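You operate a simulated robot arm through the tools that you are given. There is no shell and no other tool.

The job below is to be done with a simulated two-armed robot. You get a single attempt, and the scene is never put back.

TASK
Take the yellow polishing cloth from the yellow tray field and lay it out flat on the top of the long table.

Only the result counts: the job must be done as asked and must still hold three seconds after the hand-in. Knocking over, shifting, dropping, spilling or breaking anything else fails it. Flat cloth is picked up by pressing the open fingertips on it (5 to 10 N) and closing them slowly along it; thin cloth reads only 2 to 8 mm in the jaws.

THE ROBOT
Two 7-joint arms with two-finger parallel grippers on one trunk, on a base that drives. Base frame: it is fixed to the floor where the robot stands at the start and does not move with it; the origin is under the middle of the robot, x ahead of it, y to its left, z up. Lengths are in mm, angles in rad, forces in N, time in s.
The left shoulder is at the start at [50, 158, 983], the right one opposite. With the tool pointing down near the work surface each hand reaches from about 240 to 660 mm from the robot's upright axis, wherever it stands, measured 20 degrees to its own side. Places, roughly: top of the long table [1800, -1700, 900]; yellow polishing cloth [2100, 300, 800]. Payload 3.91 kg a hand.
The tool frame of a hand sits at the grasp point between the pads (the TCP): z along the fingers, y along the line on which they close. The tips reach 30 mm beyond it. Largest opening 110 mm; finger width 20, thickness 10; the body of the gripper, 48 by 112 mm, starts 55 mm behind the TCP.
Orientation is told as [roll, pitch, yaw] about the base's x, y, z axes, in that order, counted from this pose: with the fingers straight down and closing along the base's y, the tool's x points along the base's -x, its y along +y and its z along -z.

THE INTERFACE
- The arms move only by the tool drive_tool. It takes "left_series", "right_series" or both (then of equal length, played together; a hand with none holds still); each is a list that holds one entry, the list of rows, each a list of 7 numbers: the shift along the tool's x, y, z in m, then the turn, a rotation vector about the tool's x, y, z in rad, then the gripper command, from -1 (fully open) to 1 (shut), values between in proportion. In form: [[[tx, ty, tz, ax, ay, az, claw], ...]]. A call has 1 to 20 rows; each row is the pose to reach, as a shift and turn from the pose commanded when the call began, along the tool's axes at that moment. Each row takes 0.2 s and may step no farther than 50 mm and 0.15 rad from the row before; otherwise, or with a gripper value out of range, the whole call is refused. Where a pose cannot be reached the arm comes as near as it can. A force on the tool above 40 N (or 10 N above the force at the start of the call, whichever is more), or a blocked arm, ends the call early, and 0.2 s more pass. Each finger travels about 153 mm/s and halts on what it meets, pressing with about 30 N; the grip force reading is that of the motor and also rises with nothing between the fingers. The clock runs only during rows and for 0.2 s after the last one: add rows that repeat a pose to give the fingers time. The reply holds the time, the measured pose of the TCP, the force on the tool along the base axes, the opening and the grip force, in the units named above and with some noise, with the torque about the TCP (base axes, N m) and any sound that the robot's microphone picked up.
- Cameras (640 x 400 px; columns grow to the right, rows downward): "scene" is now at [129.5, -6.3, 1131.1]; the picture's right is [-0.09, -1.00, 0.00], its down [-0.47, 0.04, -0.88] and it looks along [0.88, -0.08, -0.47] (base axes); focal length 267 px, centre (320, 200). "left" rides on the left gripper at [72, -17, -103] in its tool frame; the picture's right is [0.23, 0.97, 0.00], its down [-0.76, 0.18, -0.62] and it looks along [-0.61, 0.14, 0.78] (tool axes); focal length 222 px, centre (320, 200). "right" rides on the right gripper at [72, 17, -103] in its tool frame; the picture's right is [-0.23, 0.97, 0.00], its down [-0.76, -0.18, -0.62] and it looks along [-0.61, -0.14, 0.78] (tool axes); focal length 222 px, centre (320, 200).
- capture(camera): a new picture of that camera. The clock stands still meanwhile.
- slide_trunk(by): slides the trunk up (or, below 0, down) by that many mm; the arms and the scene camera ride with it, the base frame stays. It gives what a move gives, with no picture.
- drive_base(legs): drives the robot by 1 to 6 legs, each [ahead, turn to the left] in mm and rad, along the robot's own axes; the way and the turn of a leg run together, so that a leg with both is an arc; at most 1500 mm and 3.142 rad a leg. The arms and the cameras ride along, it lands a little off, and it stops where it bumps. It gives what a move gives.
- aim_head(pan, tilt): turns the head with the scene camera to pan (to the left, within 1.396 rad either way) and tilt (down, from -0.506 to 1.204), counted from straight ahead of the robot. It gives what a move gives.
- measure_at(camera, pixels): for up to 12 pixels [column, row] of the newest picture of that camera ("zoom" is the newest enlarged one), the place [x, y, z] in the base frame of the surface seen there, good to about 2 mm. The clock stands still meanwhile.
- close_up(camera, box): a new picture of the part [left, top, right, bottom] of that camera's present view, enlarged. The clock stands still meanwhile.
- finish_job(): hands the job in; it is judged then, once.

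Open the grippers and draw the arms clear of the work before you hand the job in, unless the task says otherwise.

The tools are called after ">>>" as a command line: name --argument value ..., lists and objects as JSON in quotes. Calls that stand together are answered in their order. drive_tool: Moves the arms, as the interface text tells. Its arguments: {"type":"object","properties":{"left_series":{"type":"array"},"right_series":{"type":"array"}},"required":[]} The other tools are called the same way: slide_trunk (by) slides the trunk up or down; drive_base (legs) drives the base; aim_head (pan, tilt) turns the head that bears the scene camera; capture (camera) takes a picture; measure_at (camera, pixels) gives the place of the surface under pixels of a picture; close_up (camera, box) takes an enlarged picture of a part of a camera's view; finish_job () hands the job in.

At the start:

```text
t: 0.0
left_tool_pos: [374.6, 151.7, 1016.1]
left_orientation: [0.0, 0.0, 0.001]
left_wrist_force: [0.2, -0.5, 0.4]
left_ft_torque: [0.01, 0.02, 0.0]
left_opening: 109.9
left_grasp_force: 0.1
right_tool_pos: [493.8, -260.2, 958.7]
right_orientation: [0.001, 0.001, 0.0]
right_wrist_force: [-0.8, 0.4, -0.5]
right_ft_torque: [-0.02, -0.03, 0.0]
right_opening: 110.2
right_grasp_force: 0.1
trunk travel left (down, up): [-225.0, 257.0]
robot x, y, heading: [-2.1, 0.2, 0.002]
head pan, tilt: [-0.089, 0.487]
```

scene: 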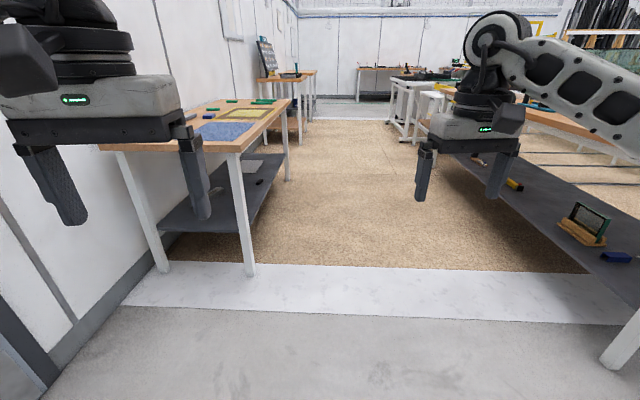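
right: 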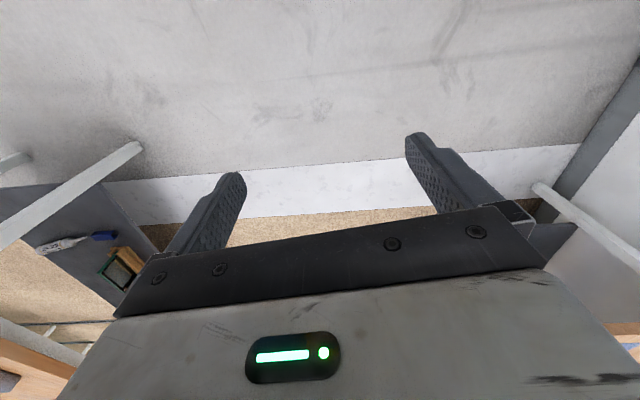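
left: 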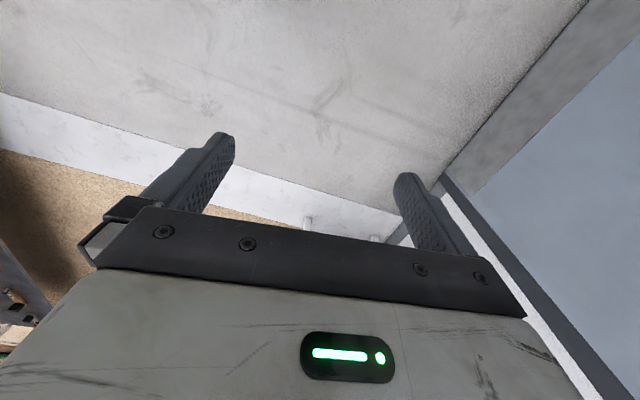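

The scene picture shows a table at the left with blue and yellow fields (around pixel (243,113)), and a long table to the right. I take enlarged pictures of both areas first.

>>> close_up --camera "scene" --box '[160, 60, 340, 172]'

>>> close_up --camera "scene" --box '[380, 20, 640, 182]'

```text
3.56 times, centred on (250, 116) of scene
```

zoom: 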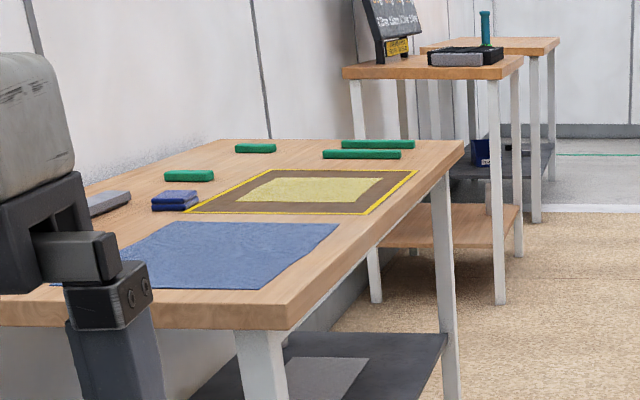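

```text
2.46 times, centred on (510, 101) of scene
```

zoom: 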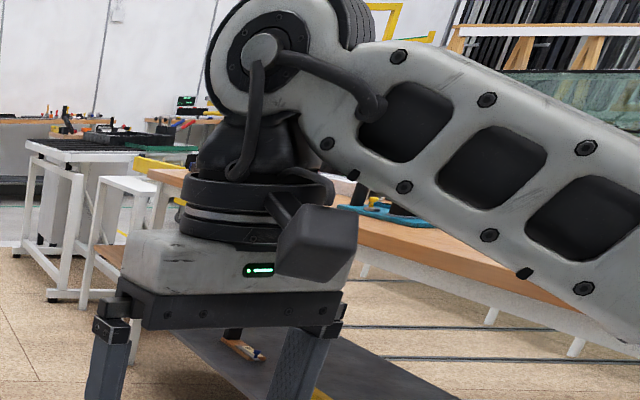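

The yellow cloth lies flat inside the brown field with yellow border at about (243,113) of the scene. I take the zoom again to measure its corners.

>>> close_up --camera "scene" --box '[190, 85, 300, 154]'

```text
5.80 times, centred on (245, 120) of scene
```

zoom: 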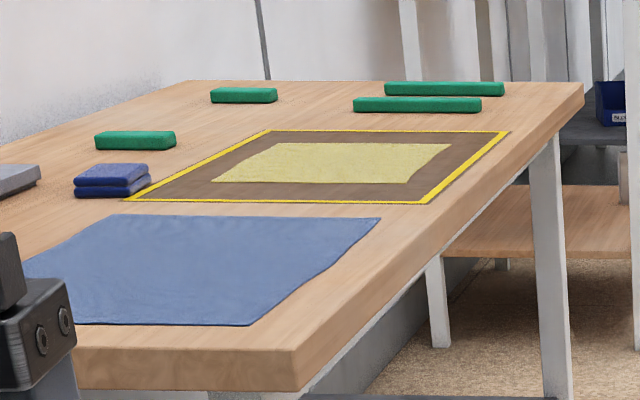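

The cloth's corners are at about zoom pixels (212,181), (255,143), (449,144), (407,183); I measure those with the tray corners and the table edges.

>>> measure_at --camera "zoom" --pixels '[[214, 180], [257, 145], [445, 146], [405, 181], [128, 200], [268, 132], [506, 133], [424, 203], [300, 345], [580, 85], [380, 218], [330, 163]]'

```text
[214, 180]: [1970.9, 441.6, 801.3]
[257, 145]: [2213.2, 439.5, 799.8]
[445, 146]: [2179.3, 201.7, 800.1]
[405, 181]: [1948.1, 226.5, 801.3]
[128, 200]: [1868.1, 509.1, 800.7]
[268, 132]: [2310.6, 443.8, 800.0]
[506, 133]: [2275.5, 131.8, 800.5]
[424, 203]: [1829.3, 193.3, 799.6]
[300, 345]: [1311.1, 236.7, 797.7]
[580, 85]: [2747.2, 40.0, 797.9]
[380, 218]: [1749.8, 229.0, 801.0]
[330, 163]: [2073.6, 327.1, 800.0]
```

The cloth is about 240 x 230 mm around [2078, 327, 800]. I now look to the right for the long table and the free aisle.

>>> aim_head --pan -0.8 --tilt 0.4

>>> capture --camera "scene"

```text
t: 1.1
left_tool_pos: [373.5, 150.2, 1016.4]
left_orientation: [0.001, 0.001, 0.001]
left_wrist_force: [0.1, 0.2, 0.5]
left_ft_torque: [0.01, 0.01, 0.0]
left_opening: 110.1
left_grasp_force: 0.1
right_tool_pos: [493.8, -261.4, 959.2]
right_orientation: [0.001, 0.001, -0.001]
right_wrist_force: [-0.7, -0.3, 0.5]
right_ft_torque: [0.03, 0.04, 0.0]
right_opening: 109.8
right_grasp_force: 0.1
trunk travel left (down, up): [-225.0, 257.0]
robot x, y, heading: [-0.7, 1.0, -0.002]
head pan, tilt: [-0.799, 0.4]
```

```text
taken
```

scene: 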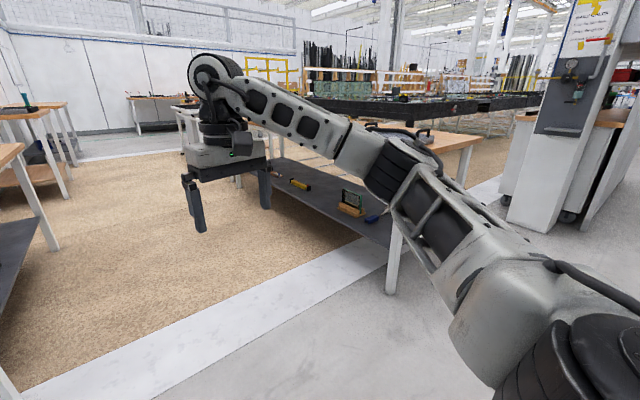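

The right arm hides part of the long table; its leg is at about (394,265) and the shelf edge at (310,215). I measure those and the aisle.

>>> measure_at --camera "scene" --pixels '[[394, 285], [385, 246], [300, 205], [240, 180], [470, 145], [465, 180], [50, 240], [37, 190], [440, 140], [320, 107], [350, 205], [300, 185]]'

```text
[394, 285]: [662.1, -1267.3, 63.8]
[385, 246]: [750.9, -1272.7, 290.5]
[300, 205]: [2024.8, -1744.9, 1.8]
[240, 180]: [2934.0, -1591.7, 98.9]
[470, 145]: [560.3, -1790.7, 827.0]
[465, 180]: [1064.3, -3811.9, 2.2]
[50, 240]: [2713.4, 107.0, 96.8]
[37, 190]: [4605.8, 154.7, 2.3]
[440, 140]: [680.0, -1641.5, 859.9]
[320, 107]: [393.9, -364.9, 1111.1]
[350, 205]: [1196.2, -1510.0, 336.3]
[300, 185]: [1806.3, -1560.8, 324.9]
```

The aisle between the two tables is about 1.6 m wide and runs slightly to the right (about -0.137 rad). I drive up the aisle a bit to get better views.

>>> drive_base --legs '[[0, -0.26], [1200, 0], [0, 0.123]]'

>>> aim_head --pan -1.2 --tilt 0.45

>>> capture --camera "scene"

```text
t: 8.6
left_tool_pos: [1557.7, -203.6, 1016.5]
left_orientation: [-0.003, 0.001, -0.129]
left_wrist_force: [0.4, 0.6, 0.8]
left_ft_torque: [0.02, -0.02, 0.0]
left_opening: 110.0
left_grasp_force: 0.1
right_tool_pos: [1622.5, -626.9, 959.1]
right_orientation: [-0.001, 0.001, -0.129]
right_wrist_force: [-0.3, 0.0, -0.6]
right_ft_torque: [0.02, -0.04, -0.04]
right_opening: 109.9
right_grasp_force: 0.1
trunk travel left (down, up): [-225.0, 257.0]
robot x, y, heading: [1164.5, -305.9, -0.127]
head pan, tilt: [-0.799, 0.4]
```

```text
t: 9.5
left_tool_pos: [1557.8, -203.5, 1015.7]
left_orientation: [0.001, 0.001, -0.131]
left_wrist_force: [-0.9, 0.2, -1.4]
left_ft_torque: [0.02, 0.0, 0.02]
left_opening: 110.3
left_grasp_force: 0.0
right_tool_pos: [1623.2, -627.2, 959.5]
right_orientation: [0.0, 0.0, -0.129]
right_wrist_force: [1.0, 0.5, 0.0]
right_ft_torque: [0.02, 0.01, 0.04]
right_opening: 110.1
right_grasp_force: 0.1
trunk travel left (down, up): [-225.0, 257.0]
robot x, y, heading: [1169.6, -309.3, -0.133]
head pan, tilt: [-1.201, 0.45]
```

```text
taken
```

scene: 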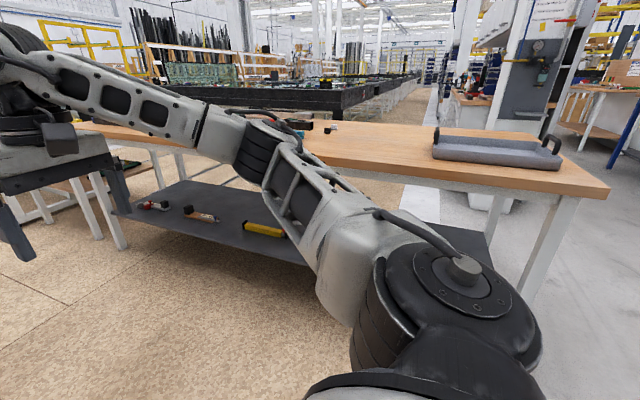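

The long wooden table is visible with a tray near (500,145) and some objects near (320,127). I measure its top and edges.

>>> measure_at --camera "scene" --pixels '[[605, 186], [435, 127], [400, 165], [330, 150], [340, 170], [310, 132], [440, 155], [115, 128], [565, 140], [380, 150], [330, 130], [200, 150]]'

>>> close_up --camera "scene" --box '[240, 90, 480, 240]'

```text
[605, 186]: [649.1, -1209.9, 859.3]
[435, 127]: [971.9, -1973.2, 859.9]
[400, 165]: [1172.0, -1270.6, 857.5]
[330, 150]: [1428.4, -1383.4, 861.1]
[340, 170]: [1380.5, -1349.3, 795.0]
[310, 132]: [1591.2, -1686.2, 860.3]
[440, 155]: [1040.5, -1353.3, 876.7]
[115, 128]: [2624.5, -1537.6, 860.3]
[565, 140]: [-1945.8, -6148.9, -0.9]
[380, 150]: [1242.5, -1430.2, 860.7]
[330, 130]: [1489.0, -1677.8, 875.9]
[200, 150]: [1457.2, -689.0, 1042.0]
```

```text
2.67 times, centred on (360, 165) of scene
```

zoom: 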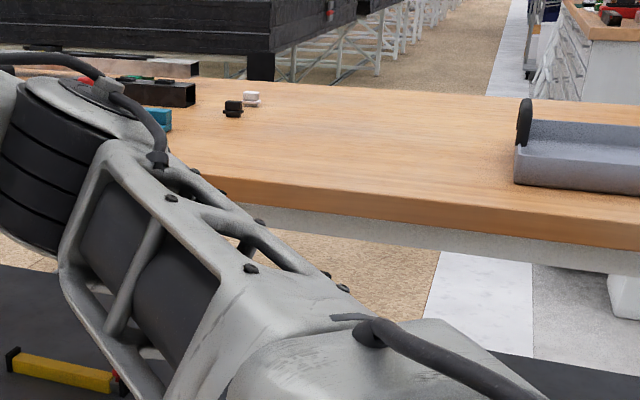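

The long table top is at z=860 and the stretch x 1080–1450, y -1330 to -1600 is free. Now I drive along the aisle until I am abreast of the yellow cloth and turn left to face it.

>>> drive_base --legs '[[813, 0], [0, 1.567]]'

>>> aim_head --pan 0.0 --tilt 0.6

>>> capture --camera "scene"

```text
t: 17.6
left_tool_pos: [1882.1, -20.3, 1016.2]
left_orientation: [-0.001, 0.0, 1.42]
left_wrist_force: [0.7, 0.6, 0.1]
left_ft_torque: [0.01, -0.02, 0.01]
left_opening: 109.8
left_grasp_force: 0.0
right_tool_pos: [2307.7, 36.7, 960.3]
right_orientation: [0.0, 0.0, 1.421]
right_wrist_force: [-0.4, -0.1, -0.3]
right_ft_torque: [0.01, 0.05, 0.0]
right_opening: 110.0
right_grasp_force: 0.1
trunk travel left (down, up): [-225.0, 257.0]
robot x, y, heading: [1972.6, -411.1, 1.422]
head pan, tilt: [-1.201, 0.45]
```

```text
t: 19.1
left_tool_pos: [1882.4, -18.6, 1016.3]
left_orientation: [-0.001, 0.0, 1.42]
left_wrist_force: [1.1, -0.2, 0.4]
left_ft_torque: [0.01, 0.01, -0.02]
left_opening: 110.0
left_grasp_force: 0.1
right_tool_pos: [2307.1, 36.7, 960.1]
right_orientation: [0.001, 0.001, 1.421]
right_wrist_force: [0.3, -0.4, -0.1]
right_ft_torque: [0.01, 0.0, -0.03]
right_opening: 110.1
right_grasp_force: 0.0
trunk travel left (down, up): [-225.0, 257.0]
robot x, y, heading: [1977.3, -411.9, 1.421]
head pan, tilt: [0.0, 0.6]
```

```text
taken
```

scene: 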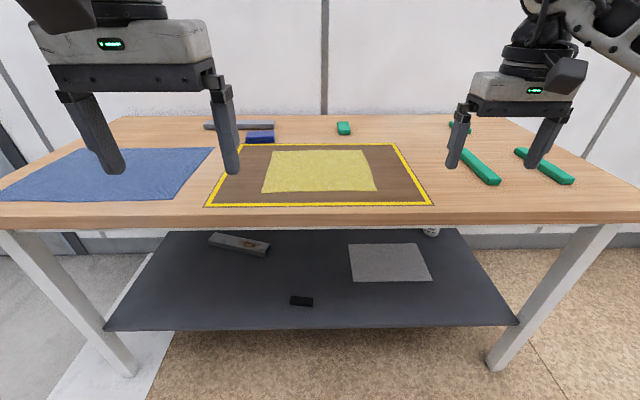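

The yellow cloth is centred at about (318,171), its corners at about (264,192), (272,151), (365,151), (375,190). I measure them, plus the tray and table edge.

>>> measure_at --camera "scene" --pixels '[[265, 190], [273, 152], [364, 152], [373, 189], [208, 205], [431, 204], [250, 145], [392, 145], [320, 213], [310, 326], [320, 190], [318, 171]]'

>>> close_up --camera "scene" --box '[190, 110, 450, 272]'

```text
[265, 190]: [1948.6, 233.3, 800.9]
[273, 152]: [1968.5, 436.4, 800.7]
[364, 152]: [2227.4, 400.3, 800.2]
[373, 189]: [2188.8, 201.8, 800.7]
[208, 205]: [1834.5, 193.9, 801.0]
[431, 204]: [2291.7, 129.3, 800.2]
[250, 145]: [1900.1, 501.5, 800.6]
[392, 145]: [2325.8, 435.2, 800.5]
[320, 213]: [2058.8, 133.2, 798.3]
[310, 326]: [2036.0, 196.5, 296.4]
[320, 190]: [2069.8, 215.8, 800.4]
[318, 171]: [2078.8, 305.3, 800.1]
```

```text
2.46 times, centred on (320, 191) of scene
```

zoom: 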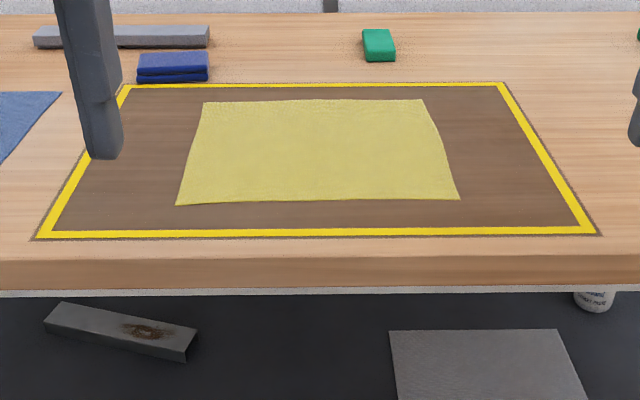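

The cloth is centred on me (7 mm to the left), with its near edge about 634 mm ahead of the axis. I take the precise corners from the zoom, then drive ahead.

>>> measure_at --camera "zoom" --pixels '[[179, 203], [206, 103], [420, 100], [456, 197], [320, 199], [320, 101], [191, 150], [440, 150]]'

>>> drive_base --legs '[[195, 0]]'

>>> aim_head --pan 0.0 --tilt 0.85

>>> capture --camera "scene"

```text
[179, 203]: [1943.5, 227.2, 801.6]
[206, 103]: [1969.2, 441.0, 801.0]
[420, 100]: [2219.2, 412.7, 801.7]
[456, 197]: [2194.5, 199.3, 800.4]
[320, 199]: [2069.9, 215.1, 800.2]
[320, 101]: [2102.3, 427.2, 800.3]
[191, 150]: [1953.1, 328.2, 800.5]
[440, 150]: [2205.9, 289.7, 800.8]
```

```text
t: 20.6
left_tool_pos: [1912.0, 177.0, 1016.4]
left_orientation: [0.002, 0.002, 1.421]
left_wrist_force: [-0.1, 0.3, -0.1]
left_ft_torque: [0.02, -0.01, 0.0]
left_opening: 109.8
left_grasp_force: 0.0
right_tool_pos: [2337.0, 235.4, 958.2]
right_orientation: [0.0, 0.001, 1.42]
right_wrist_force: [-0.4, 0.8, 0.1]
right_ft_torque: [0.0, 0.02, 0.0]
right_opening: 110.3
right_grasp_force: 0.1
trunk travel left (down, up): [-225.0, 257.0]
robot x, y, heading: [2007.1, -218.7, 1.422]
head pan, tilt: [0.0, 0.6]
```

```text
t: 21.4
left_tool_pos: [1913.4, 178.4, 1016.5]
left_orientation: [-0.002, 0.002, 1.422]
left_wrist_force: [0.2, 0.0, -0.6]
left_ft_torque: [0.03, 0.02, 0.02]
left_opening: 109.9
left_grasp_force: 0.0
right_tool_pos: [2336.8, 235.0, 958.9]
right_orientation: [0.001, 0.001, 1.422]
right_wrist_force: [0.2, -0.4, 0.9]
right_ft_torque: [0.0, 0.02, 0.01]
right_opening: 110.1
right_grasp_force: 0.3
trunk travel left (down, up): [-225.0, 257.0]
robot x, y, heading: [2007.2, -213.8, 1.417]
head pan, tilt: [0.0, 0.85]
```

```text
taken
```

scene: 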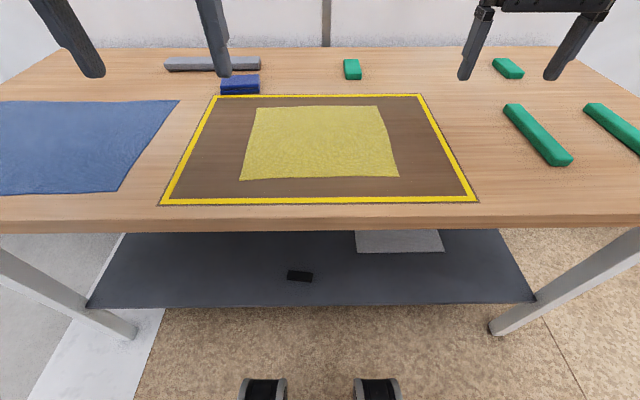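

The cloth's near corners are at [1943,227] and [2194,199]; my axis stands 440 mm from the near edge. I bring both hands above the two near corners (50 mm over the table), closing the jaws to about 44 mm.

>>> drive_tool --left_series '[[[-0.0069, -0.006, 0.0, 0, 0, -0.004, -1], [-0.0138, -0.0121, 0.0, 0, 0, -0.008, -0.9], [-0.0275, -0.0242, 0.02, 0, 0, -0.016, -0.7], [-0.0413, -0.0362, 0.04, 0, 0, -0.024, -0.5], [-0.055, -0.0483, 0.06, 0, 0, -0.032, -0.3], [-0.0688, -0.0604, 0.08, 0, 0, -0.04, -0.1], [-0.0688, -0.0604, 0.1, 0, 0, -0.04, 0.1], [-0.0688, -0.0604, 0.12, 0, 0, -0.04, 0.2], [-0.0688, -0.0604, 0.136, 0, 0, -0.04, 0.2], [-0.0688, -0.0604, 0.136, 0, 0, -0.04, 0.2]]]' --right_series '[[[0.006, 0.025, 0.0, 0, 0, -0.004, -1], [0.012, 0.05, 0.0, 0, 0, -0.008, -0.9], [0.02, 0.08, 0.01, 0, 0, -0.016, -0.7], [0.028, 0.11, 0.02, 0, 0, -0.024, -0.5], [0.036, 0.14, 0.035, 0, 0, -0.032, -0.3], [0.044, 0.174, 0.05, 0, 0, -0.04, -0.1], [0.044, 0.174, 0.06, 0, 0, -0.04, 0.1], [0.044, 0.174, 0.07, 0, 0, -0.04, 0.2], [0.044, 0.174, 0.079, 0, 0, -0.04, 0.2], [0.044, 0.174, 0.079, 0, 0, -0.04, 0.2]]]'

>>> capture --camera "scene"

>>> capture --camera "left"

>>> capture --camera "right"

```text
t: 23.6
left_tool_pos: [1981.4, 236.7, 880.0]
left_orientation: [0.002, -0.001, 1.462]
left_wrist_force: [-0.1, -0.3, -0.2]
left_ft_torque: [-0.03, 0.02, 0.02]
left_opening: 44.2
left_grasp_force: 0.1
right_tool_pos: [2159.8, 217.9, 878.6]
right_orientation: [-0.001, -0.002, 1.46]
right_wrist_force: [1.1, -0.6, 0.3]
right_ft_torque: [-0.01, -0.01, -0.01]
right_opening: 44.1
right_grasp_force: 0.0
trunk travel left (down, up): [-225.0, 257.0]
robot x, y, heading: [2008.3, -217.6, 1.422]
head pan, tilt: [0.0, 0.85]
```

```text
taken
```

scene: 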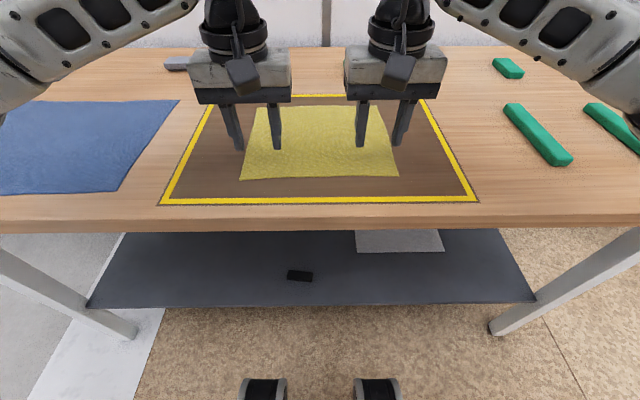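

```text
taken
```

left: 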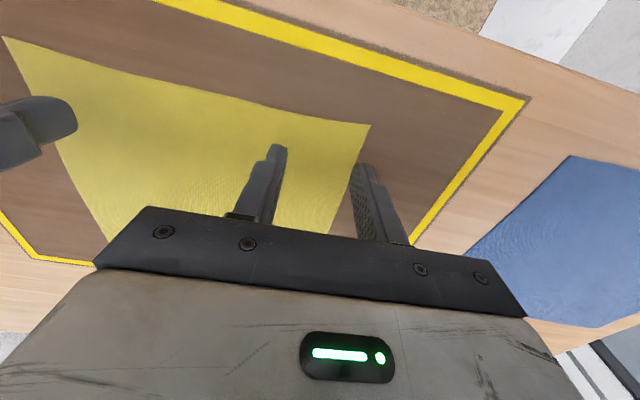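

```text
taken
```

right: 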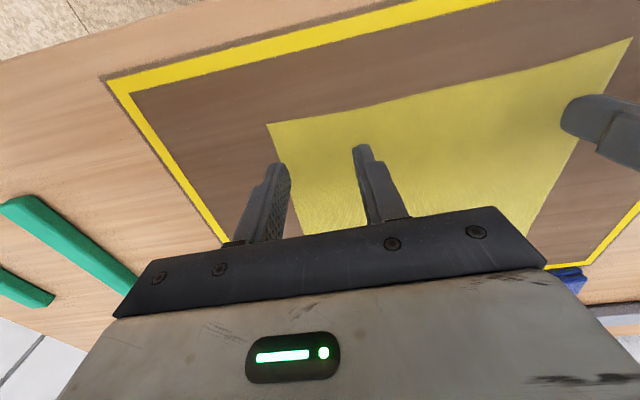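

Both hands hover over the near corners; the left camera shows the near-left corner at (370,125) and the right camera the near-right one at (268,123). I measure these corners for a check before pressing down.

>>> measure_at --camera "left" --pixels '[[366, 128], [300, 115], [340, 200]]'

>>> measure_at --camera "right" --pixels '[[272, 127], [340, 118], [300, 220]]'

```text
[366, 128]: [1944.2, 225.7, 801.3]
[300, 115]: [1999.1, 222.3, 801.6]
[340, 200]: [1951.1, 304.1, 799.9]
```

```text
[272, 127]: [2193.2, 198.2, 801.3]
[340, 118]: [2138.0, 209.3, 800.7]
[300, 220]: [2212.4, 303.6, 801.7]
```

The corners agree. I lower both hands until the tips are just over the cloth (TCP about 833).

>>> drive_tool --left_series '[[[0, 0, 0.02, 0, 0, 0, 0.2], [0, 0, 0.035, 0, 0, 0, 0.2], [0, 0, 0.045, 0, 0, 0, 0.2], [0, 0, 0.047, 0, 0, 0, 0.2], [0, 0, 0.048, 0, 0, 0, 0.2]]]' --right_series '[[[0, 0, 0.02, 0, 0, 0, 0.2], [0, 0, 0.034, 0, 0, 0, 0.2], [0, 0, 0.044, 0, 0, 0, 0.2], [0, 0, 0.046, 0, 0, 0, 0.2], [0, 0, 0.047, 0, 0, 0, 0.2]]]'

```text
t: 24.8
left_tool_pos: [1981.6, 237.8, 832.4]
left_orientation: [0.001, 0.002, 1.463]
left_wrist_force: [-0.3, -0.5, 0.2]
left_ft_torque: [0.01, -0.05, 0.0]
left_opening: 44.3
left_grasp_force: 0.1
right_tool_pos: [2158.6, 217.9, 832.7]
right_orientation: [-0.001, -0.001, 1.461]
right_wrist_force: [-0.3, -0.3, 0.0]
right_ft_torque: [0.0, 0.01, -0.03]
right_opening: 44.0
right_grasp_force: 0.1
trunk travel left (down, up): [-225.0, 257.0]
robot x, y, heading: [2004.9, -216.5, 1.424]
head pan, tilt: [0.0, 0.85]
```

No contact yet at TCP z about 832.5. I go down in steps of half a millimetre for 2 mm.

>>> drive_tool --left_series '[[[0, 0, 0.0005, 0, 0, 0, 0.2], [0, 0, 0.001, 0, 0, 0, 0.2], [0, 0, 0.0015, 0, 0, 0, 0.2], [0, 0, 0.002, 0, 0, 0, 0.2], [0, 0, 0.002, 0, 0, 0, 0.2]]]' --right_series '[[[0, 0, 0.0005, 0, 0, 0, 0.2], [0, 0, 0.001, 0, 0, 0, 0.2], [0, 0, 0.0015, 0, 0, 0, 0.2], [0, 0, 0.002, 0, 0, 0, 0.2], [0, 0, 0.002, 0, 0, 0, 0.2]]]'

```text
t: 26.0
left_tool_pos: [1982.6, 237.1, 831.5]
left_orientation: [-0.002, -0.004, 1.463]
left_wrist_force: [-1.7, 2.1, 7.6]
left_ft_torque: [0.04, 0.2, -0.05]
left_opening: 43.9
left_grasp_force: 0.1
right_tool_pos: [2158.7, 218.5, 831.8]
right_orientation: [0.0, -0.002, 1.461]
right_wrist_force: [1.7, -0.2, 0.1]
right_ft_torque: [0.03, 0.01, -0.02]
right_opening: 43.7
right_grasp_force: 0.0
trunk travel left (down, up): [-225.0, 257.0]
robot x, y, heading: [2004.3, -213.7, 1.425]
head pan, tilt: [0.0, 0.85]
```

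The left hand presses with 7.6 N; the right has no contact yet. I lower the right hand by another millimetre in small steps.

>>> drive_tool --right_series '[[[0, 0, 0.0003, 0, 0, 0, 0.2], [0, 0, 0.0006, 0, 0, 0, 0.2], [0, 0, 0.0006, 0, 0, 0, 0.2]]]'

```text
t: 26.8
left_tool_pos: [1983.2, 236.9, 829.8]
left_orientation: [-0.001, -0.004, 1.461]
left_wrist_force: [-1.2, 2.9, 12.1]
left_ft_torque: [0.06, 0.25, -0.05]
left_opening: 43.9
left_grasp_force: 0.5
right_tool_pos: [2157.9, 217.4, 831.8]
right_orientation: [0.003, -0.002, 1.46]
right_wrist_force: [-1.0, -0.3, 1.4]
right_ft_torque: [-0.01, -0.03, -0.02]
right_opening: 43.9
right_grasp_force: 0.0
trunk travel left (down, up): [-225.0, 257.0]
robot x, y, heading: [2004.0, -215.5, 1.423]
head pan, tilt: [0.0, 0.85]
```

The left has crept to 12 N and the right just begins to touch (1.4 N). I lift the left by 0.4 mm and lower the right a little more.

>>> drive_tool --left_series '[[[0, 0, -0.0003, 0, 0, 0, 0.2], [0, 0, -0.0004, 0, 0, 0, 0.2], [0, 0, -0.0004, 0, 0, 0, 0.2]]]' --right_series '[[[0, 0, 0.0003, 0, 0, 0, 0.2], [0, 0, 0.0005, 0, 0, 0, 0.2], [0, 0, 0.0005, 0, 0, 0, 0.2]]]'

```text
t: 27.6
left_tool_pos: [1982.9, 236.9, 831.1]
left_orientation: [0.001, -0.003, 1.461]
left_wrist_force: [0.1, 2.4, 7.3]
left_ft_torque: [0.03, 0.09, -0.03]
left_opening: 43.9
left_grasp_force: 0.3
right_tool_pos: [2157.9, 217.0, 831.4]
right_orientation: [0.002, -0.003, 1.462]
right_wrist_force: [0.1, -0.5, 8.7]
right_ft_torque: [-0.07, -0.07, 0.01]
right_opening: 44.2
right_grasp_force: 0.1
trunk travel left (down, up): [-225.0, 257.0]
robot x, y, heading: [2007.0, -216.3, 1.418]
head pan, tilt: [0.0, 0.85]
```

Both hands press in the 5–10 N band. I close both jaws slowly by half and watch the force.

>>> drive_tool --left_series '[[[0, 0, 0, 0, 0, 0, 0.23], [0, 0, 0, 0, 0, 0, 0.26], [0, 0, 0, 0, 0, 0, 0.29], [0, 0, 0, 0, 0, 0, 0.32], [0, 0, 0, 0, 0, 0, 0.35], [0, 0, 0, 0, 0, 0, 0.38], [0, 0, 0, 0, 0, 0, 0.41], [0, 0, 0, 0, 0, 0, 0.44]]]' --right_series '[[[0, 0, 0, 0, 0, 0, 0.23], [0, 0, 0, 0, 0, 0, 0.26], [0, 0, 0, 0, 0, 0, 0.29], [0, 0, 0, 0, 0, 0, 0.32], [0, 0, 0, 0, 0, 0, 0.35], [0, 0, 0, 0, 0, 0, 0.38], [0, 0, 0, 0, 0, 0, 0.41], [0, 0, 0, 0, 0, 0, 0.44]]]'

>>> capture --camera "left"

>>> capture --camera "right"

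```text
t: 29.4
left_tool_pos: [1982.0, 236.5, 831.2]
left_orientation: [-0.001, -0.002, 1.465]
left_wrist_force: [-0.3, -0.3, 2.3]
left_ft_torque: [-0.01, 0.01, 0.0]
left_opening: 31.0
left_grasp_force: 0.4
right_tool_pos: [2158.9, 218.4, 830.1]
right_orientation: [0.001, -0.002, 1.46]
right_wrist_force: [-0.5, 0.1, 14.6]
right_ft_torque: [-0.07, -0.05, 0.0]
right_opening: 31.1
right_grasp_force: 0.1
trunk travel left (down, up): [-225.0, 257.0]
robot x, y, heading: [2001.7, -214.3, 1.417]
head pan, tilt: [0.0, 0.85]
```

```text
taken
```

left: 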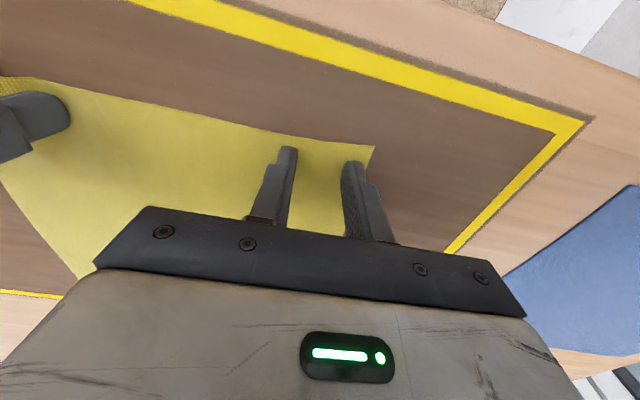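

```text
taken
```

right: 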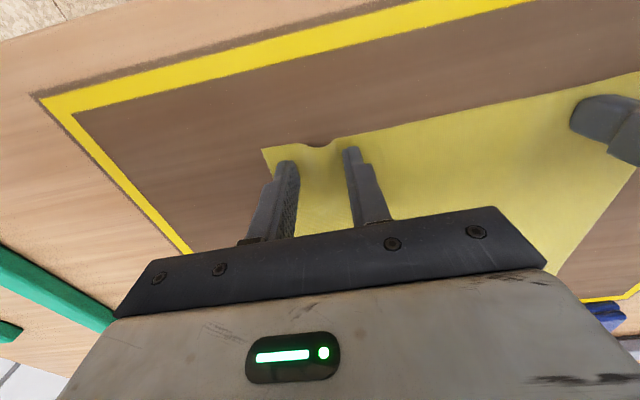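

On the right a ridge forms between the fingers at (318,147); the left has dropped to 2.3 N and the cloth there still lies flat. I press the left down 0.5 mm and ease the right by 0.3 mm.

>>> drive_tool --left_series '[[[0, 0, 0.0003, 0, 0, 0, 0.44], [0, 0, 0.0006, 0, 0, 0, 0.44], [0, 0, 0.0006, 0, 0, 0, 0.44]]]' --right_series '[[[0, 0, -0.0002, 0, 0, 0, 0.44], [0, 0, -0.0004, 0, 0, 0, 0.44], [0, 0, -0.0004, 0, 0, 0, 0.44]]]'

```text
t: 30.2
left_tool_pos: [1981.8, 237.5, 831.9]
left_orientation: [-0.001, -0.001, 1.462]
left_wrist_force: [-1.4, -1.2, 8.4]
left_ft_torque: [-0.05, 0.13, 0.01]
left_opening: 31.3
left_grasp_force: 0.2
right_tool_pos: [2157.6, 216.2, 831.8]
right_orientation: [0.0, -0.002, 1.46]
right_wrist_force: [-1.6, 2.8, 8.1]
right_ft_torque: [0.02, 0.02, 0.01]
right_opening: 31.0
right_grasp_force: 0.0
trunk travel left (down, up): [-225.0, 257.0]
robot x, y, heading: [2008.5, -214.4, 1.421]
head pan, tilt: [0.0, 0.85]
```

Both press with about 8 N again. I continue closing slowly to about 20 mm.

>>> drive_tool --left_series '[[[0, 0, 0, 0, 0, 0, 0.47], [0, 0, 0, 0, 0, 0, 0.5], [0, 0, 0.0001, 0, 0, 0, 0.53], [0, 0, 0.0001, 0, 0, 0, 0.56], [0, 0, 0.0002, 0, 0, 0, 0.59], [0, 0, 0.0002, 0, 0, 0, 0.62]]]' --right_series '[[[0, 0, 0, 0, 0, 0, 0.47], [0, 0, 0, 0, 0, 0, 0.5], [0, 0, 0, 0, 0, 0, 0.53], [0, 0, 0, 0, 0, 0, 0.56], [0, 0, 0, 0, 0, 0, 0.59], [0, 0, 0, 0, 0, 0, 0.62]]]'

>>> capture --camera "left"

>>> capture --camera "right"

```text
t: 31.6
left_tool_pos: [1982.7, 236.0, 830.5]
left_orientation: [0.0, -0.002, 1.462]
left_wrist_force: [0.2, 1.8, 10.0]
left_ft_torque: [-0.02, 0.11, 0.02]
left_opening: 21.6
left_grasp_force: 0.6
right_tool_pos: [2157.6, 216.4, 830.3]
right_orientation: [-0.001, -0.002, 1.46]
right_wrist_force: [0.1, -0.6, 5.7]
right_ft_torque: [-0.04, 0.02, -0.03]
right_opening: 20.7
right_grasp_force: 0.1
trunk travel left (down, up): [-225.0, 257.0]
robot x, y, heading: [2006.4, -212.0, 1.42]
head pan, tilt: [0.0, 0.85]
```

```text
taken
```

left: 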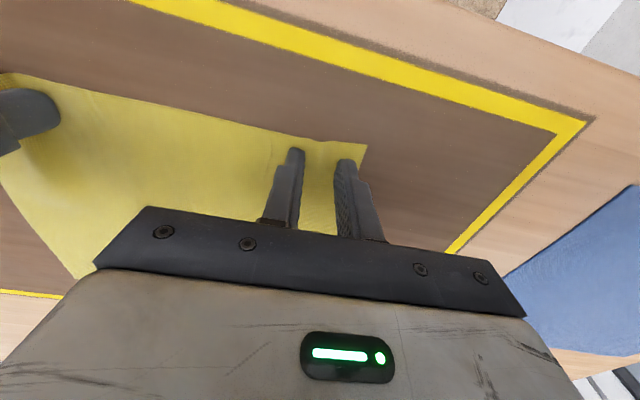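

```text
taken
```

right: 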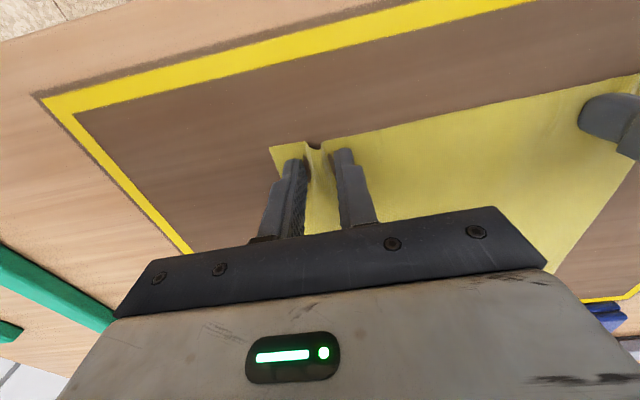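

The right has a clear ridge at (318,160) and the left shows a small one at (318,150). I keep closing both slowly, with the left pressed a touch more.

>>> drive_tool --left_series '[[[0, 0, 0.0, 0, 0, 0, 0.65], [0, 0, 0.0, 0, 0, 0, 0.68], [0, 0, 0.0, 0, 0, 0, 0.71], [0, 0, 0.0, 0, 0, 0, 0.74], [0, 0, 0.0, 0, 0, 0, 0.77]]]' --right_series '[[[0, 0, 0.0001, 0, 0, 0, 0.65], [0, 0, 0.0002, 0, 0, 0, 0.68], [0, 0, 0.0002, 0, 0, 0, 0.71], [0, 0, 0.0002, 0, 0, 0, 0.74], [0, 0, 0.0002, 0, 0, 0, 0.77]]]'

>>> close_up --camera "left" --box '[200, 90, 440, 240]'

>>> close_up --camera "right" --box '[200, 90, 440, 240]'

```text
t: 32.8
left_tool_pos: [1982.8, 236.7, 831.8]
left_orientation: [-0.002, 0.0, 1.464]
left_wrist_force: [1.0, -0.8, 8.8]
left_ft_torque: [-0.05, 0.01, 0.02]
left_opening: 12.2
left_grasp_force: 0.2
right_tool_pos: [2157.4, 217.9, 831.2]
right_orientation: [0.0, -0.002, 1.462]
right_wrist_force: [1.6, 0.4, 9.1]
right_ft_torque: [-0.05, -0.03, 0.01]
right_opening: 13.3
right_grasp_force: 0.7
trunk travel left (down, up): [-225.0, 257.0]
robot x, y, heading: [2004.2, -216.6, 1.415]
head pan, tilt: [0.0, 0.85]
```

```text
2.67 times, centred on (320, 165) of left
```

zoom: 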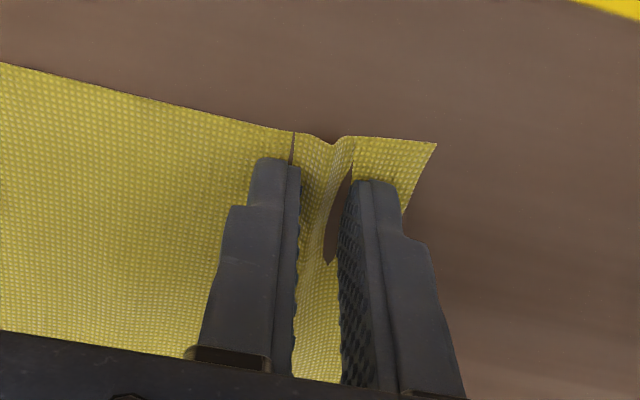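

```text
2.67 times, centred on (320, 165) of right
```

zoom: 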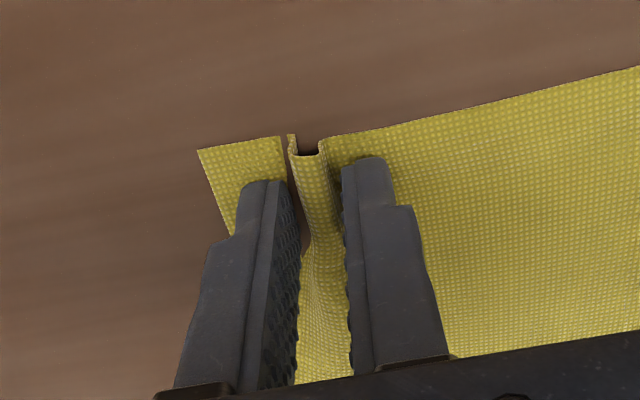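

Ridges now stand between both finger pairs. I close fully on them.

>>> drive_tool --left_series '[[[0, 0, 0.0, 0, 0, 0, 0.8], [0, 0, 0.0, 0, 0, 0, 0.83], [0, 0, 0.0, 0, 0, 0, 0.86], [0, 0, 0.0, 0, 0, 0, 0.89], [0, 0, 0.0, 0, 0, 0, 0.92], [0, 0, 0.0, 0, 0, 0, 0.95], [0, 0, 0.0, 0, 0, 0, 1.0], [0, 0, 0.0, 0, 0, 0, 1.0], [0, 0, 0.0, 0, 0, 0, 1.0]]]' --right_series '[[[0, 0, 0.0, 0, 0, 0, 0.8], [0, 0, 0.0, 0, 0, 0, 0.83], [0, 0, 0.0, 0, 0, 0, 0.86], [0, 0, 0.0, 0, 0, 0, 0.89], [0, 0, 0.0, 0, 0, 0, 0.92], [0, 0, 0.0, 0, 0, 0, 0.95], [0, 0, 0.0, 0, 0, 0, 1.0], [0, 0, 0.0, 0, 0, 0, 1.0], [0, 0, 0.0, 0, 0, 0, 1.0]]]'

>>> close_up --camera "left" --box '[200, 90, 440, 240]'

>>> close_up --camera "right" --box '[200, 90, 440, 240]'

```text
t: 34.8
left_tool_pos: [1983.3, 235.9, 831.5]
left_orientation: [-0.002, -0.002, 1.463]
left_wrist_force: [6.3, -0.1, 5.4]
left_ft_torque: [-0.02, -0.16, 0.01]
left_opening: 1.9
left_grasp_force: 30.4
right_tool_pos: [2157.3, 216.6, 831.7]
right_orientation: [0.0, -0.003, 1.462]
right_wrist_force: [-5.5, 0.9, 13.2]
right_ft_torque: [-0.04, 0.15, -0.01]
right_opening: 6.4
right_grasp_force: 30.0
trunk travel left (down, up): [-225.0, 257.0]
robot x, y, heading: [2010.2, -214.1, 1.42]
head pan, tilt: [0.0, 0.85]
```

```text
2.67 times, centred on (320, 165) of left
```

zoom: 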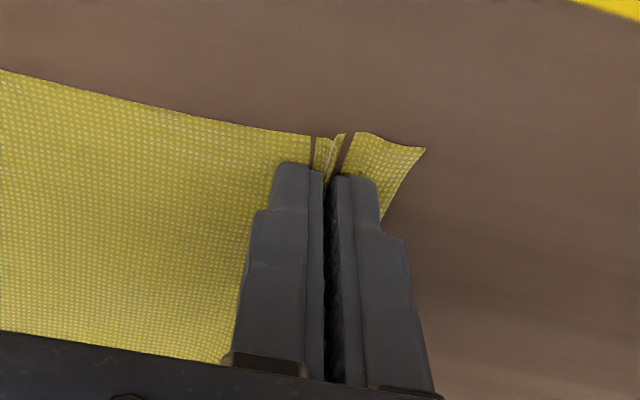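

```text
2.67 times, centred on (320, 165) of right
```

zoom: 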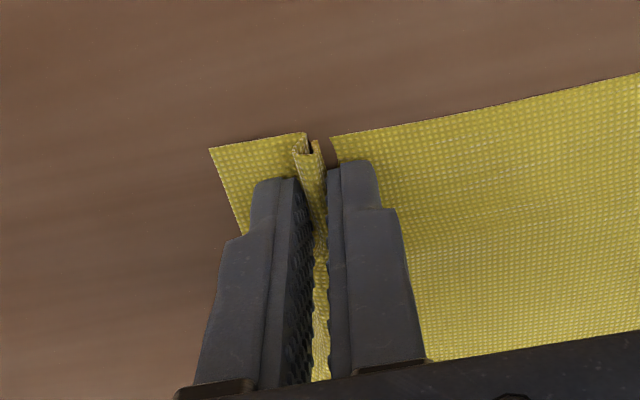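

The left jaws read 1.9 mm and the right 6.4 mm at 30 N, in the range of thin cloth. I lift both hands 40 mm slowly and check.

>>> drive_tool --left_series '[[[0, 0, -0.003, 0, 0, 0, 1], [0, 0, -0.008, 0, 0, 0, 1], [0, 0, -0.015, 0, 0, 0, 1], [0, 0, -0.022, 0, 0, 0, 1], [0, 0, -0.03, 0, 0, 0, 1], [0, 0, -0.04, 0, 0, 0, 1]]]' --right_series '[[[0, 0, -0.003, 0, 0, 0, 1], [0, 0, -0.008, 0, 0, 0, 1], [0, 0, -0.015, 0, 0, 0, 1], [0, 0, -0.022, 0, 0, 0, 1], [0, 0, -0.03, 0, 0, 0, 1], [0, 0, -0.04, 0, 0, 0, 1]]]'

>>> capture --camera "scene"

>>> capture --camera "left"

>>> capture --camera "right"

```text
t: 36.2
left_tool_pos: [1982.6, 238.7, 870.0]
left_orientation: [-0.002, -0.001, 1.463]
left_wrist_force: [9.9, -1.2, 0.8]
left_ft_torque: [-0.04, -0.24, 0.0]
left_opening: 2.1
left_grasp_force: 30.4
right_tool_pos: [2159.0, 218.3, 872.1]
right_orientation: [0.003, -0.002, 1.461]
right_wrist_force: [-9.4, 0.7, -0.1]
right_ft_torque: [0.02, 0.28, -0.04]
right_opening: 6.6
right_grasp_force: 29.9
trunk travel left (down, up): [-225.0, 257.0]
robot x, y, heading: [2002.9, -219.1, 1.423]
head pan, tilt: [0.0, 0.85]
```

```text
taken
```

scene: 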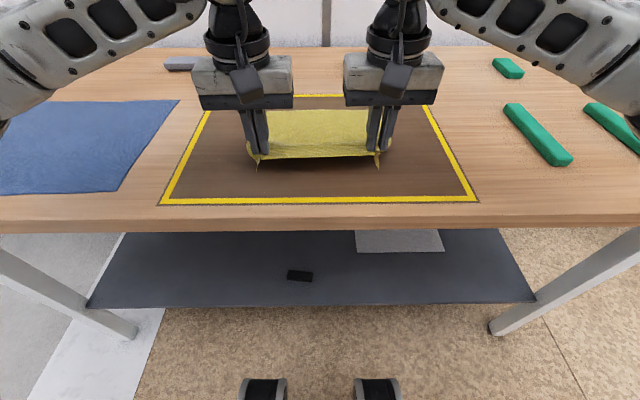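

```text
taken
```

left: 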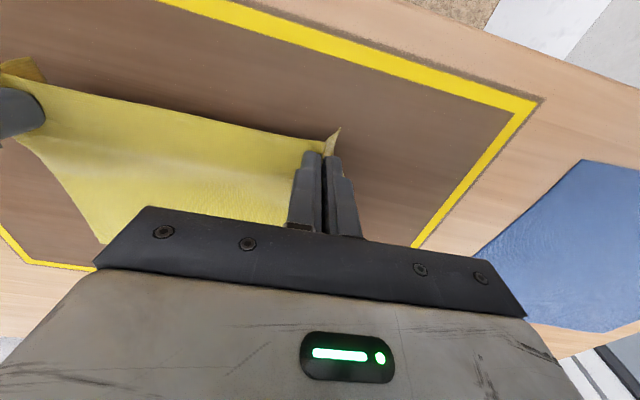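

```text
taken
```

right: 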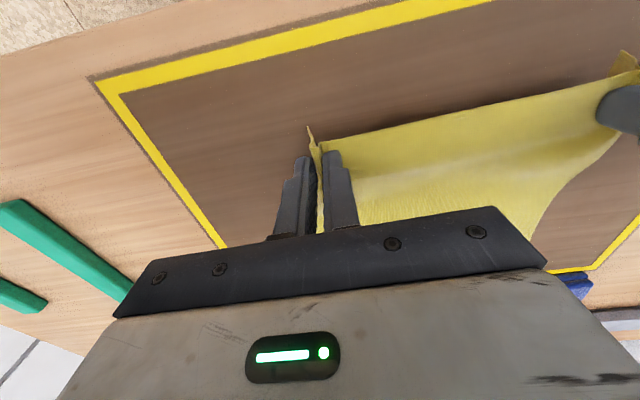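

The cloth hangs stretched between both hands with about 10 N tension. I ease the tension by bringing the hands 2 mm each together and lift 60 mm more.

>>> drive_tool --left_series '[[[0, -0.001, -0.003, 0, 0, 0, 1], [0, -0.002, -0.01, 0, 0, 0, 1], [0, -0.002, -0.02, 0, 0, 0, 1], [0, -0.002, -0.03, 0, 0, 0, 1], [0, -0.002, -0.04, 0, 0, 0, 1], [0, -0.002, -0.05, 0, 0, 0, 1], [0, -0.002, -0.06, 0, 0, 0, 1]]]' --right_series '[[[0, 0.001, -0.003, 0, 0, 0, 1], [0, 0.002, -0.01, 0, 0, 0, 1], [0, 0.002, -0.02, 0, 0, 0, 1], [0, 0.002, -0.03, 0, 0, 0, 1], [0, 0.002, -0.04, 0, 0, 0, 1], [0, 0.002, -0.05, 0, 0, 0, 1], [0, 0.002, -0.06, 0, 0, 0, 1]]]'

>>> slide_trunk --by 240

>>> capture --camera "scene"

```text
t: 37.8
left_tool_pos: [1984.8, 236.9, 932.3]
left_orientation: [0.0, 0.001, 1.462]
left_wrist_force: [1.6, 0.9, -0.5]
left_ft_torque: [0.01, -0.08, 0.01]
left_opening: 2.1
left_grasp_force: 29.8
right_tool_pos: [2157.2, 218.7, 929.9]
right_orientation: [-0.001, 0.0, 1.462]
right_wrist_force: [-2.4, 0.4, 0.4]
right_ft_torque: [-0.02, 0.06, 0.0]
right_opening: 6.3
right_grasp_force: 30.3
trunk travel left (down, up): [-225.0, 257.0]
robot x, y, heading: [2007.4, -214.6, 1.423]
head pan, tilt: [0.0, 0.85]
```

```text
t: 40.3
left_tool_pos: [1983.6, 236.6, 1171.0]
left_orientation: [0.0, 0.0, 1.463]
left_wrist_force: [2.5, -0.2, -1.0]
left_ft_torque: [0.03, -0.07, 0.03]
left_opening: 1.6
left_grasp_force: 30.4
right_tool_pos: [2155.7, 218.5, 1169.3]
right_orientation: [0.001, 0.0, 1.461]
right_wrist_force: [-2.9, -0.3, 0.1]
right_ft_torque: [0.0, 0.11, 0.04]
right_opening: 6.4
right_grasp_force: 29.7
trunk travel left (down, up): [-465.0, 17.0]
robot x, y, heading: [2004.3, -215.6, 1.424]
head pan, tilt: [0.0, 0.85]
```

```text
taken
```

scene: 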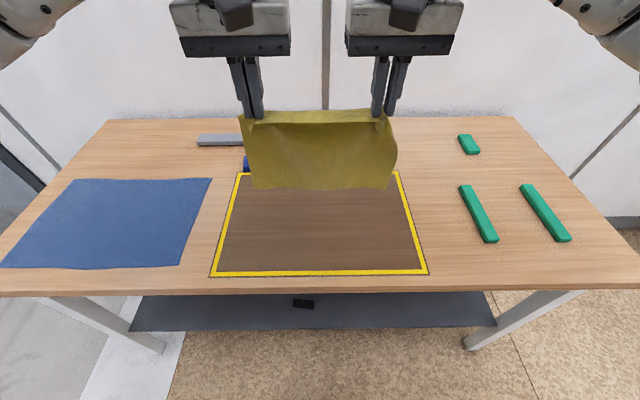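

The cloth hangs spread between the hands, bottom at about z=940, clear of everything. I back away from this table, then drive across the aisle and turn to face the long table from about 650 mm off its edge.

>>> drive_base --legs '[[-300, 0], [0, 1.962], [578, 0], [0, 1.201]]'

>>> aim_head --pan 0.0 --tilt 0.7

>>> capture --camera "scene"

```text
t: 53.0
left_tool_pos: [1444.1, -1100.7, 1171.4]
left_orientation: [-0.002, 0.0, -1.619]
left_wrist_force: [-6.0, 0.7, -0.5]
left_ft_torque: [0.02, 0.19, -0.01]
left_opening: 1.8
left_grasp_force: 30.5
right_tool_pos: [1271.5, -1091.8, 1169.9]
right_orientation: [0.001, 0.001, -1.622]
right_wrist_force: [6.9, -1.3, -0.1]
right_ft_torque: [-0.01, -0.16, -0.05]
right_opening: 1.9
right_grasp_force: 30.0
trunk travel left (down, up): [-465.0, 17.0]
robot x, y, heading: [1398.8, -653.1, -1.659]
head pan, tilt: [0.0, 0.85]
```

```text
t: 53.7
left_tool_pos: [1443.8, -1099.6, 1172.7]
left_orientation: [-0.001, 0.0, -1.62]
left_wrist_force: [-4.6, 0.4, -0.4]
left_ft_torque: [0.03, 0.11, -0.05]
left_opening: 1.7
left_grasp_force: 30.1
right_tool_pos: [1271.5, -1091.5, 1169.8]
right_orientation: [0.002, -0.001, -1.62]
right_wrist_force: [4.7, 0.1, 0.5]
right_ft_torque: [0.0, -0.18, -0.02]
right_opening: 2.0
right_grasp_force: 30.2
trunk travel left (down, up): [-465.0, 17.0]
robot x, y, heading: [1395.8, -650.0, -1.661]
head pan, tilt: [0.0, 0.7]
```

```text
taken
```

scene: 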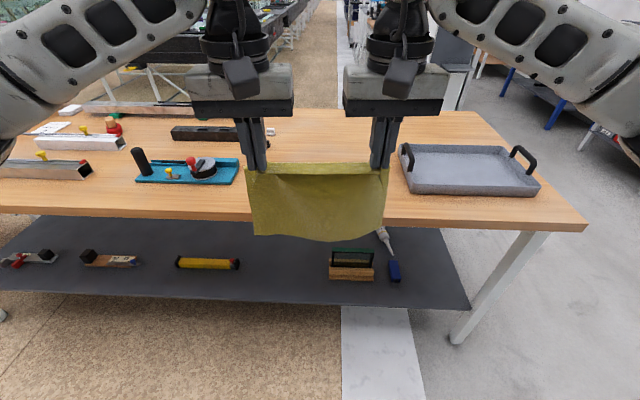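

The right jaw opening went from 6.4 to 2.0 mm during the drive, so I check the grip at the right hand with its camera, and measure the table in front.

>>> close_up --camera "right" --box '[160, 60, 480, 260]'

>>> close_up --camera "left" --box '[160, 60, 480, 260]'

>>> measure_at --camera "scene" --pixels '[[230, 212], [450, 220], [580, 222], [407, 180], [405, 150], [237, 180], [235, 160], [262, 131], [325, 135], [320, 250], [255, 228], [385, 228]]'

```text
2.00 times, centred on (320, 160) of right
```

zoom: 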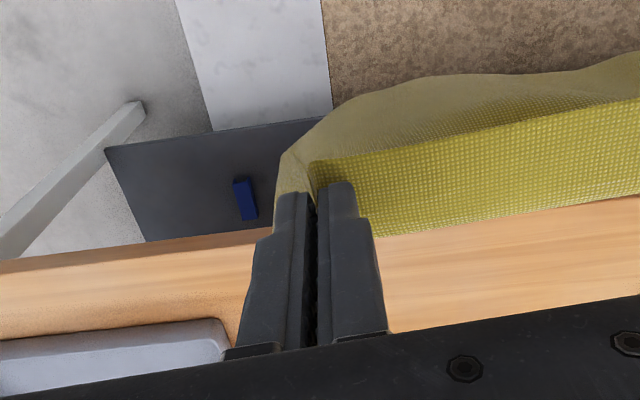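

```text
2.00 times, centred on (320, 160) of left
```

zoom: 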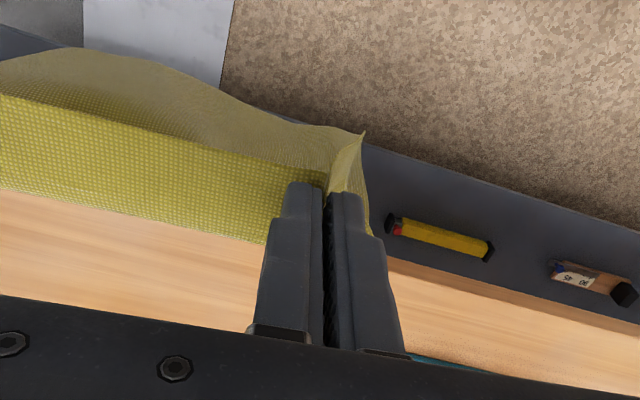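

```text
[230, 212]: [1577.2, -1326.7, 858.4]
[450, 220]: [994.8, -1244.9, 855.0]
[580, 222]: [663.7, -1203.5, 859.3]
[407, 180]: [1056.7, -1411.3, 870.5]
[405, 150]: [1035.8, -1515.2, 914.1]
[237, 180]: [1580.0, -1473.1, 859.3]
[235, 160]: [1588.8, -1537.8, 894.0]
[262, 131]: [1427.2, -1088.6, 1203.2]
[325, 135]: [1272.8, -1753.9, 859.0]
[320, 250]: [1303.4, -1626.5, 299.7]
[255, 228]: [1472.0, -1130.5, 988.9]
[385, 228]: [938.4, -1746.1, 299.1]
```

Both grips still hold, with a horizontal strip of the near edge between the fingertips. The long table's edge runs from [664,-1204] to [1577,-1327]; the free area is between the tray (right) and the teal board (left). I drive ahead 306 mm and turn -0.085 rad to square up with the table.

>>> drive_base --legs '[[306, 0], [0, -0.085]]'

>>> aim_head --pan 0.0 --tilt 0.85

>>> capture --camera "scene"

```text
t: 56.3
left_tool_pos: [1378.8, -1414.1, 1170.4]
left_orientation: [0.0, -0.001, -1.701]
left_wrist_force: [-6.1, 0.7, 0.8]
left_ft_torque: [0.04, 0.14, -0.02]
left_opening: 1.7
left_grasp_force: 30.0
right_tool_pos: [1207.5, -1390.4, 1170.0]
right_orientation: [0.002, 0.0, -1.702]
right_wrist_force: [5.5, -0.2, 0.6]
right_ft_torque: [-0.03, -0.21, 0.0]
right_opening: 2.1
right_grasp_force: 30.2
trunk travel left (down, up): [-465.0, 17.0]
robot x, y, heading: [1367.3, -960.6, -1.739]
head pan, tilt: [0.0, 0.7]
```

```text
t: 57.0
left_tool_pos: [1379.7, -1413.9, 1171.7]
left_orientation: [-0.003, -0.001, -1.703]
left_wrist_force: [-4.0, -0.3, 0.3]
left_ft_torque: [0.04, 0.16, 0.0]
left_opening: 1.6
left_grasp_force: 30.2
right_tool_pos: [1208.7, -1391.9, 1170.4]
right_orientation: [0.002, -0.001, -1.701]
right_wrist_force: [3.9, -0.3, -0.6]
right_ft_torque: [-0.04, -0.16, -0.01]
right_opening: 2.1
right_grasp_force: 29.9
trunk travel left (down, up): [-465.0, 17.0]
robot x, y, heading: [1368.2, -961.7, -1.741]
head pan, tilt: [0.0, 0.85]
```

```text
taken
```

scene: 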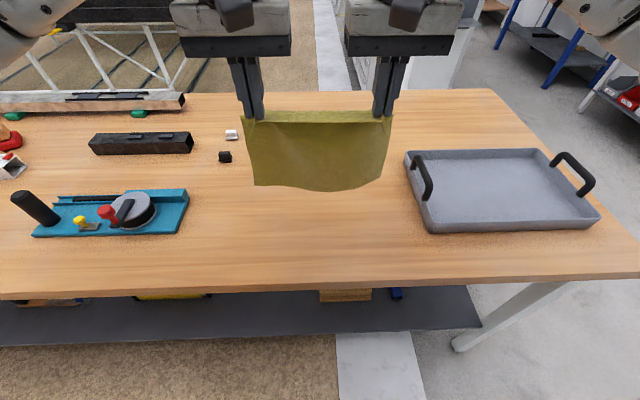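

The hands stand over the free area; I measure the small black block (224,157), the white one (231,134), the cloth's bottom edge and the tray's near-left rim before moving on.

>>> measure_at --camera "scene" --pixels '[[224, 155], [231, 133], [189, 190], [192, 145], [408, 158], [430, 230], [425, 175], [256, 186], [320, 188], [380, 184], [249, 115], [385, 115]]'

```text
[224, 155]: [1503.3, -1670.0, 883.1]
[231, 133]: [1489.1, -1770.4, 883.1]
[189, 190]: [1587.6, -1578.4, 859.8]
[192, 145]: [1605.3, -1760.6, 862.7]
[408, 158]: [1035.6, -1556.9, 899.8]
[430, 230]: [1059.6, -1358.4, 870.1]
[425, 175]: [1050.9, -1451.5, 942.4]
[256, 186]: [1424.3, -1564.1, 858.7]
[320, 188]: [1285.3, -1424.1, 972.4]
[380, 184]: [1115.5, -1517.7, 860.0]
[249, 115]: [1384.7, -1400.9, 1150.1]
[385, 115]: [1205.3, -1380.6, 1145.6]
```

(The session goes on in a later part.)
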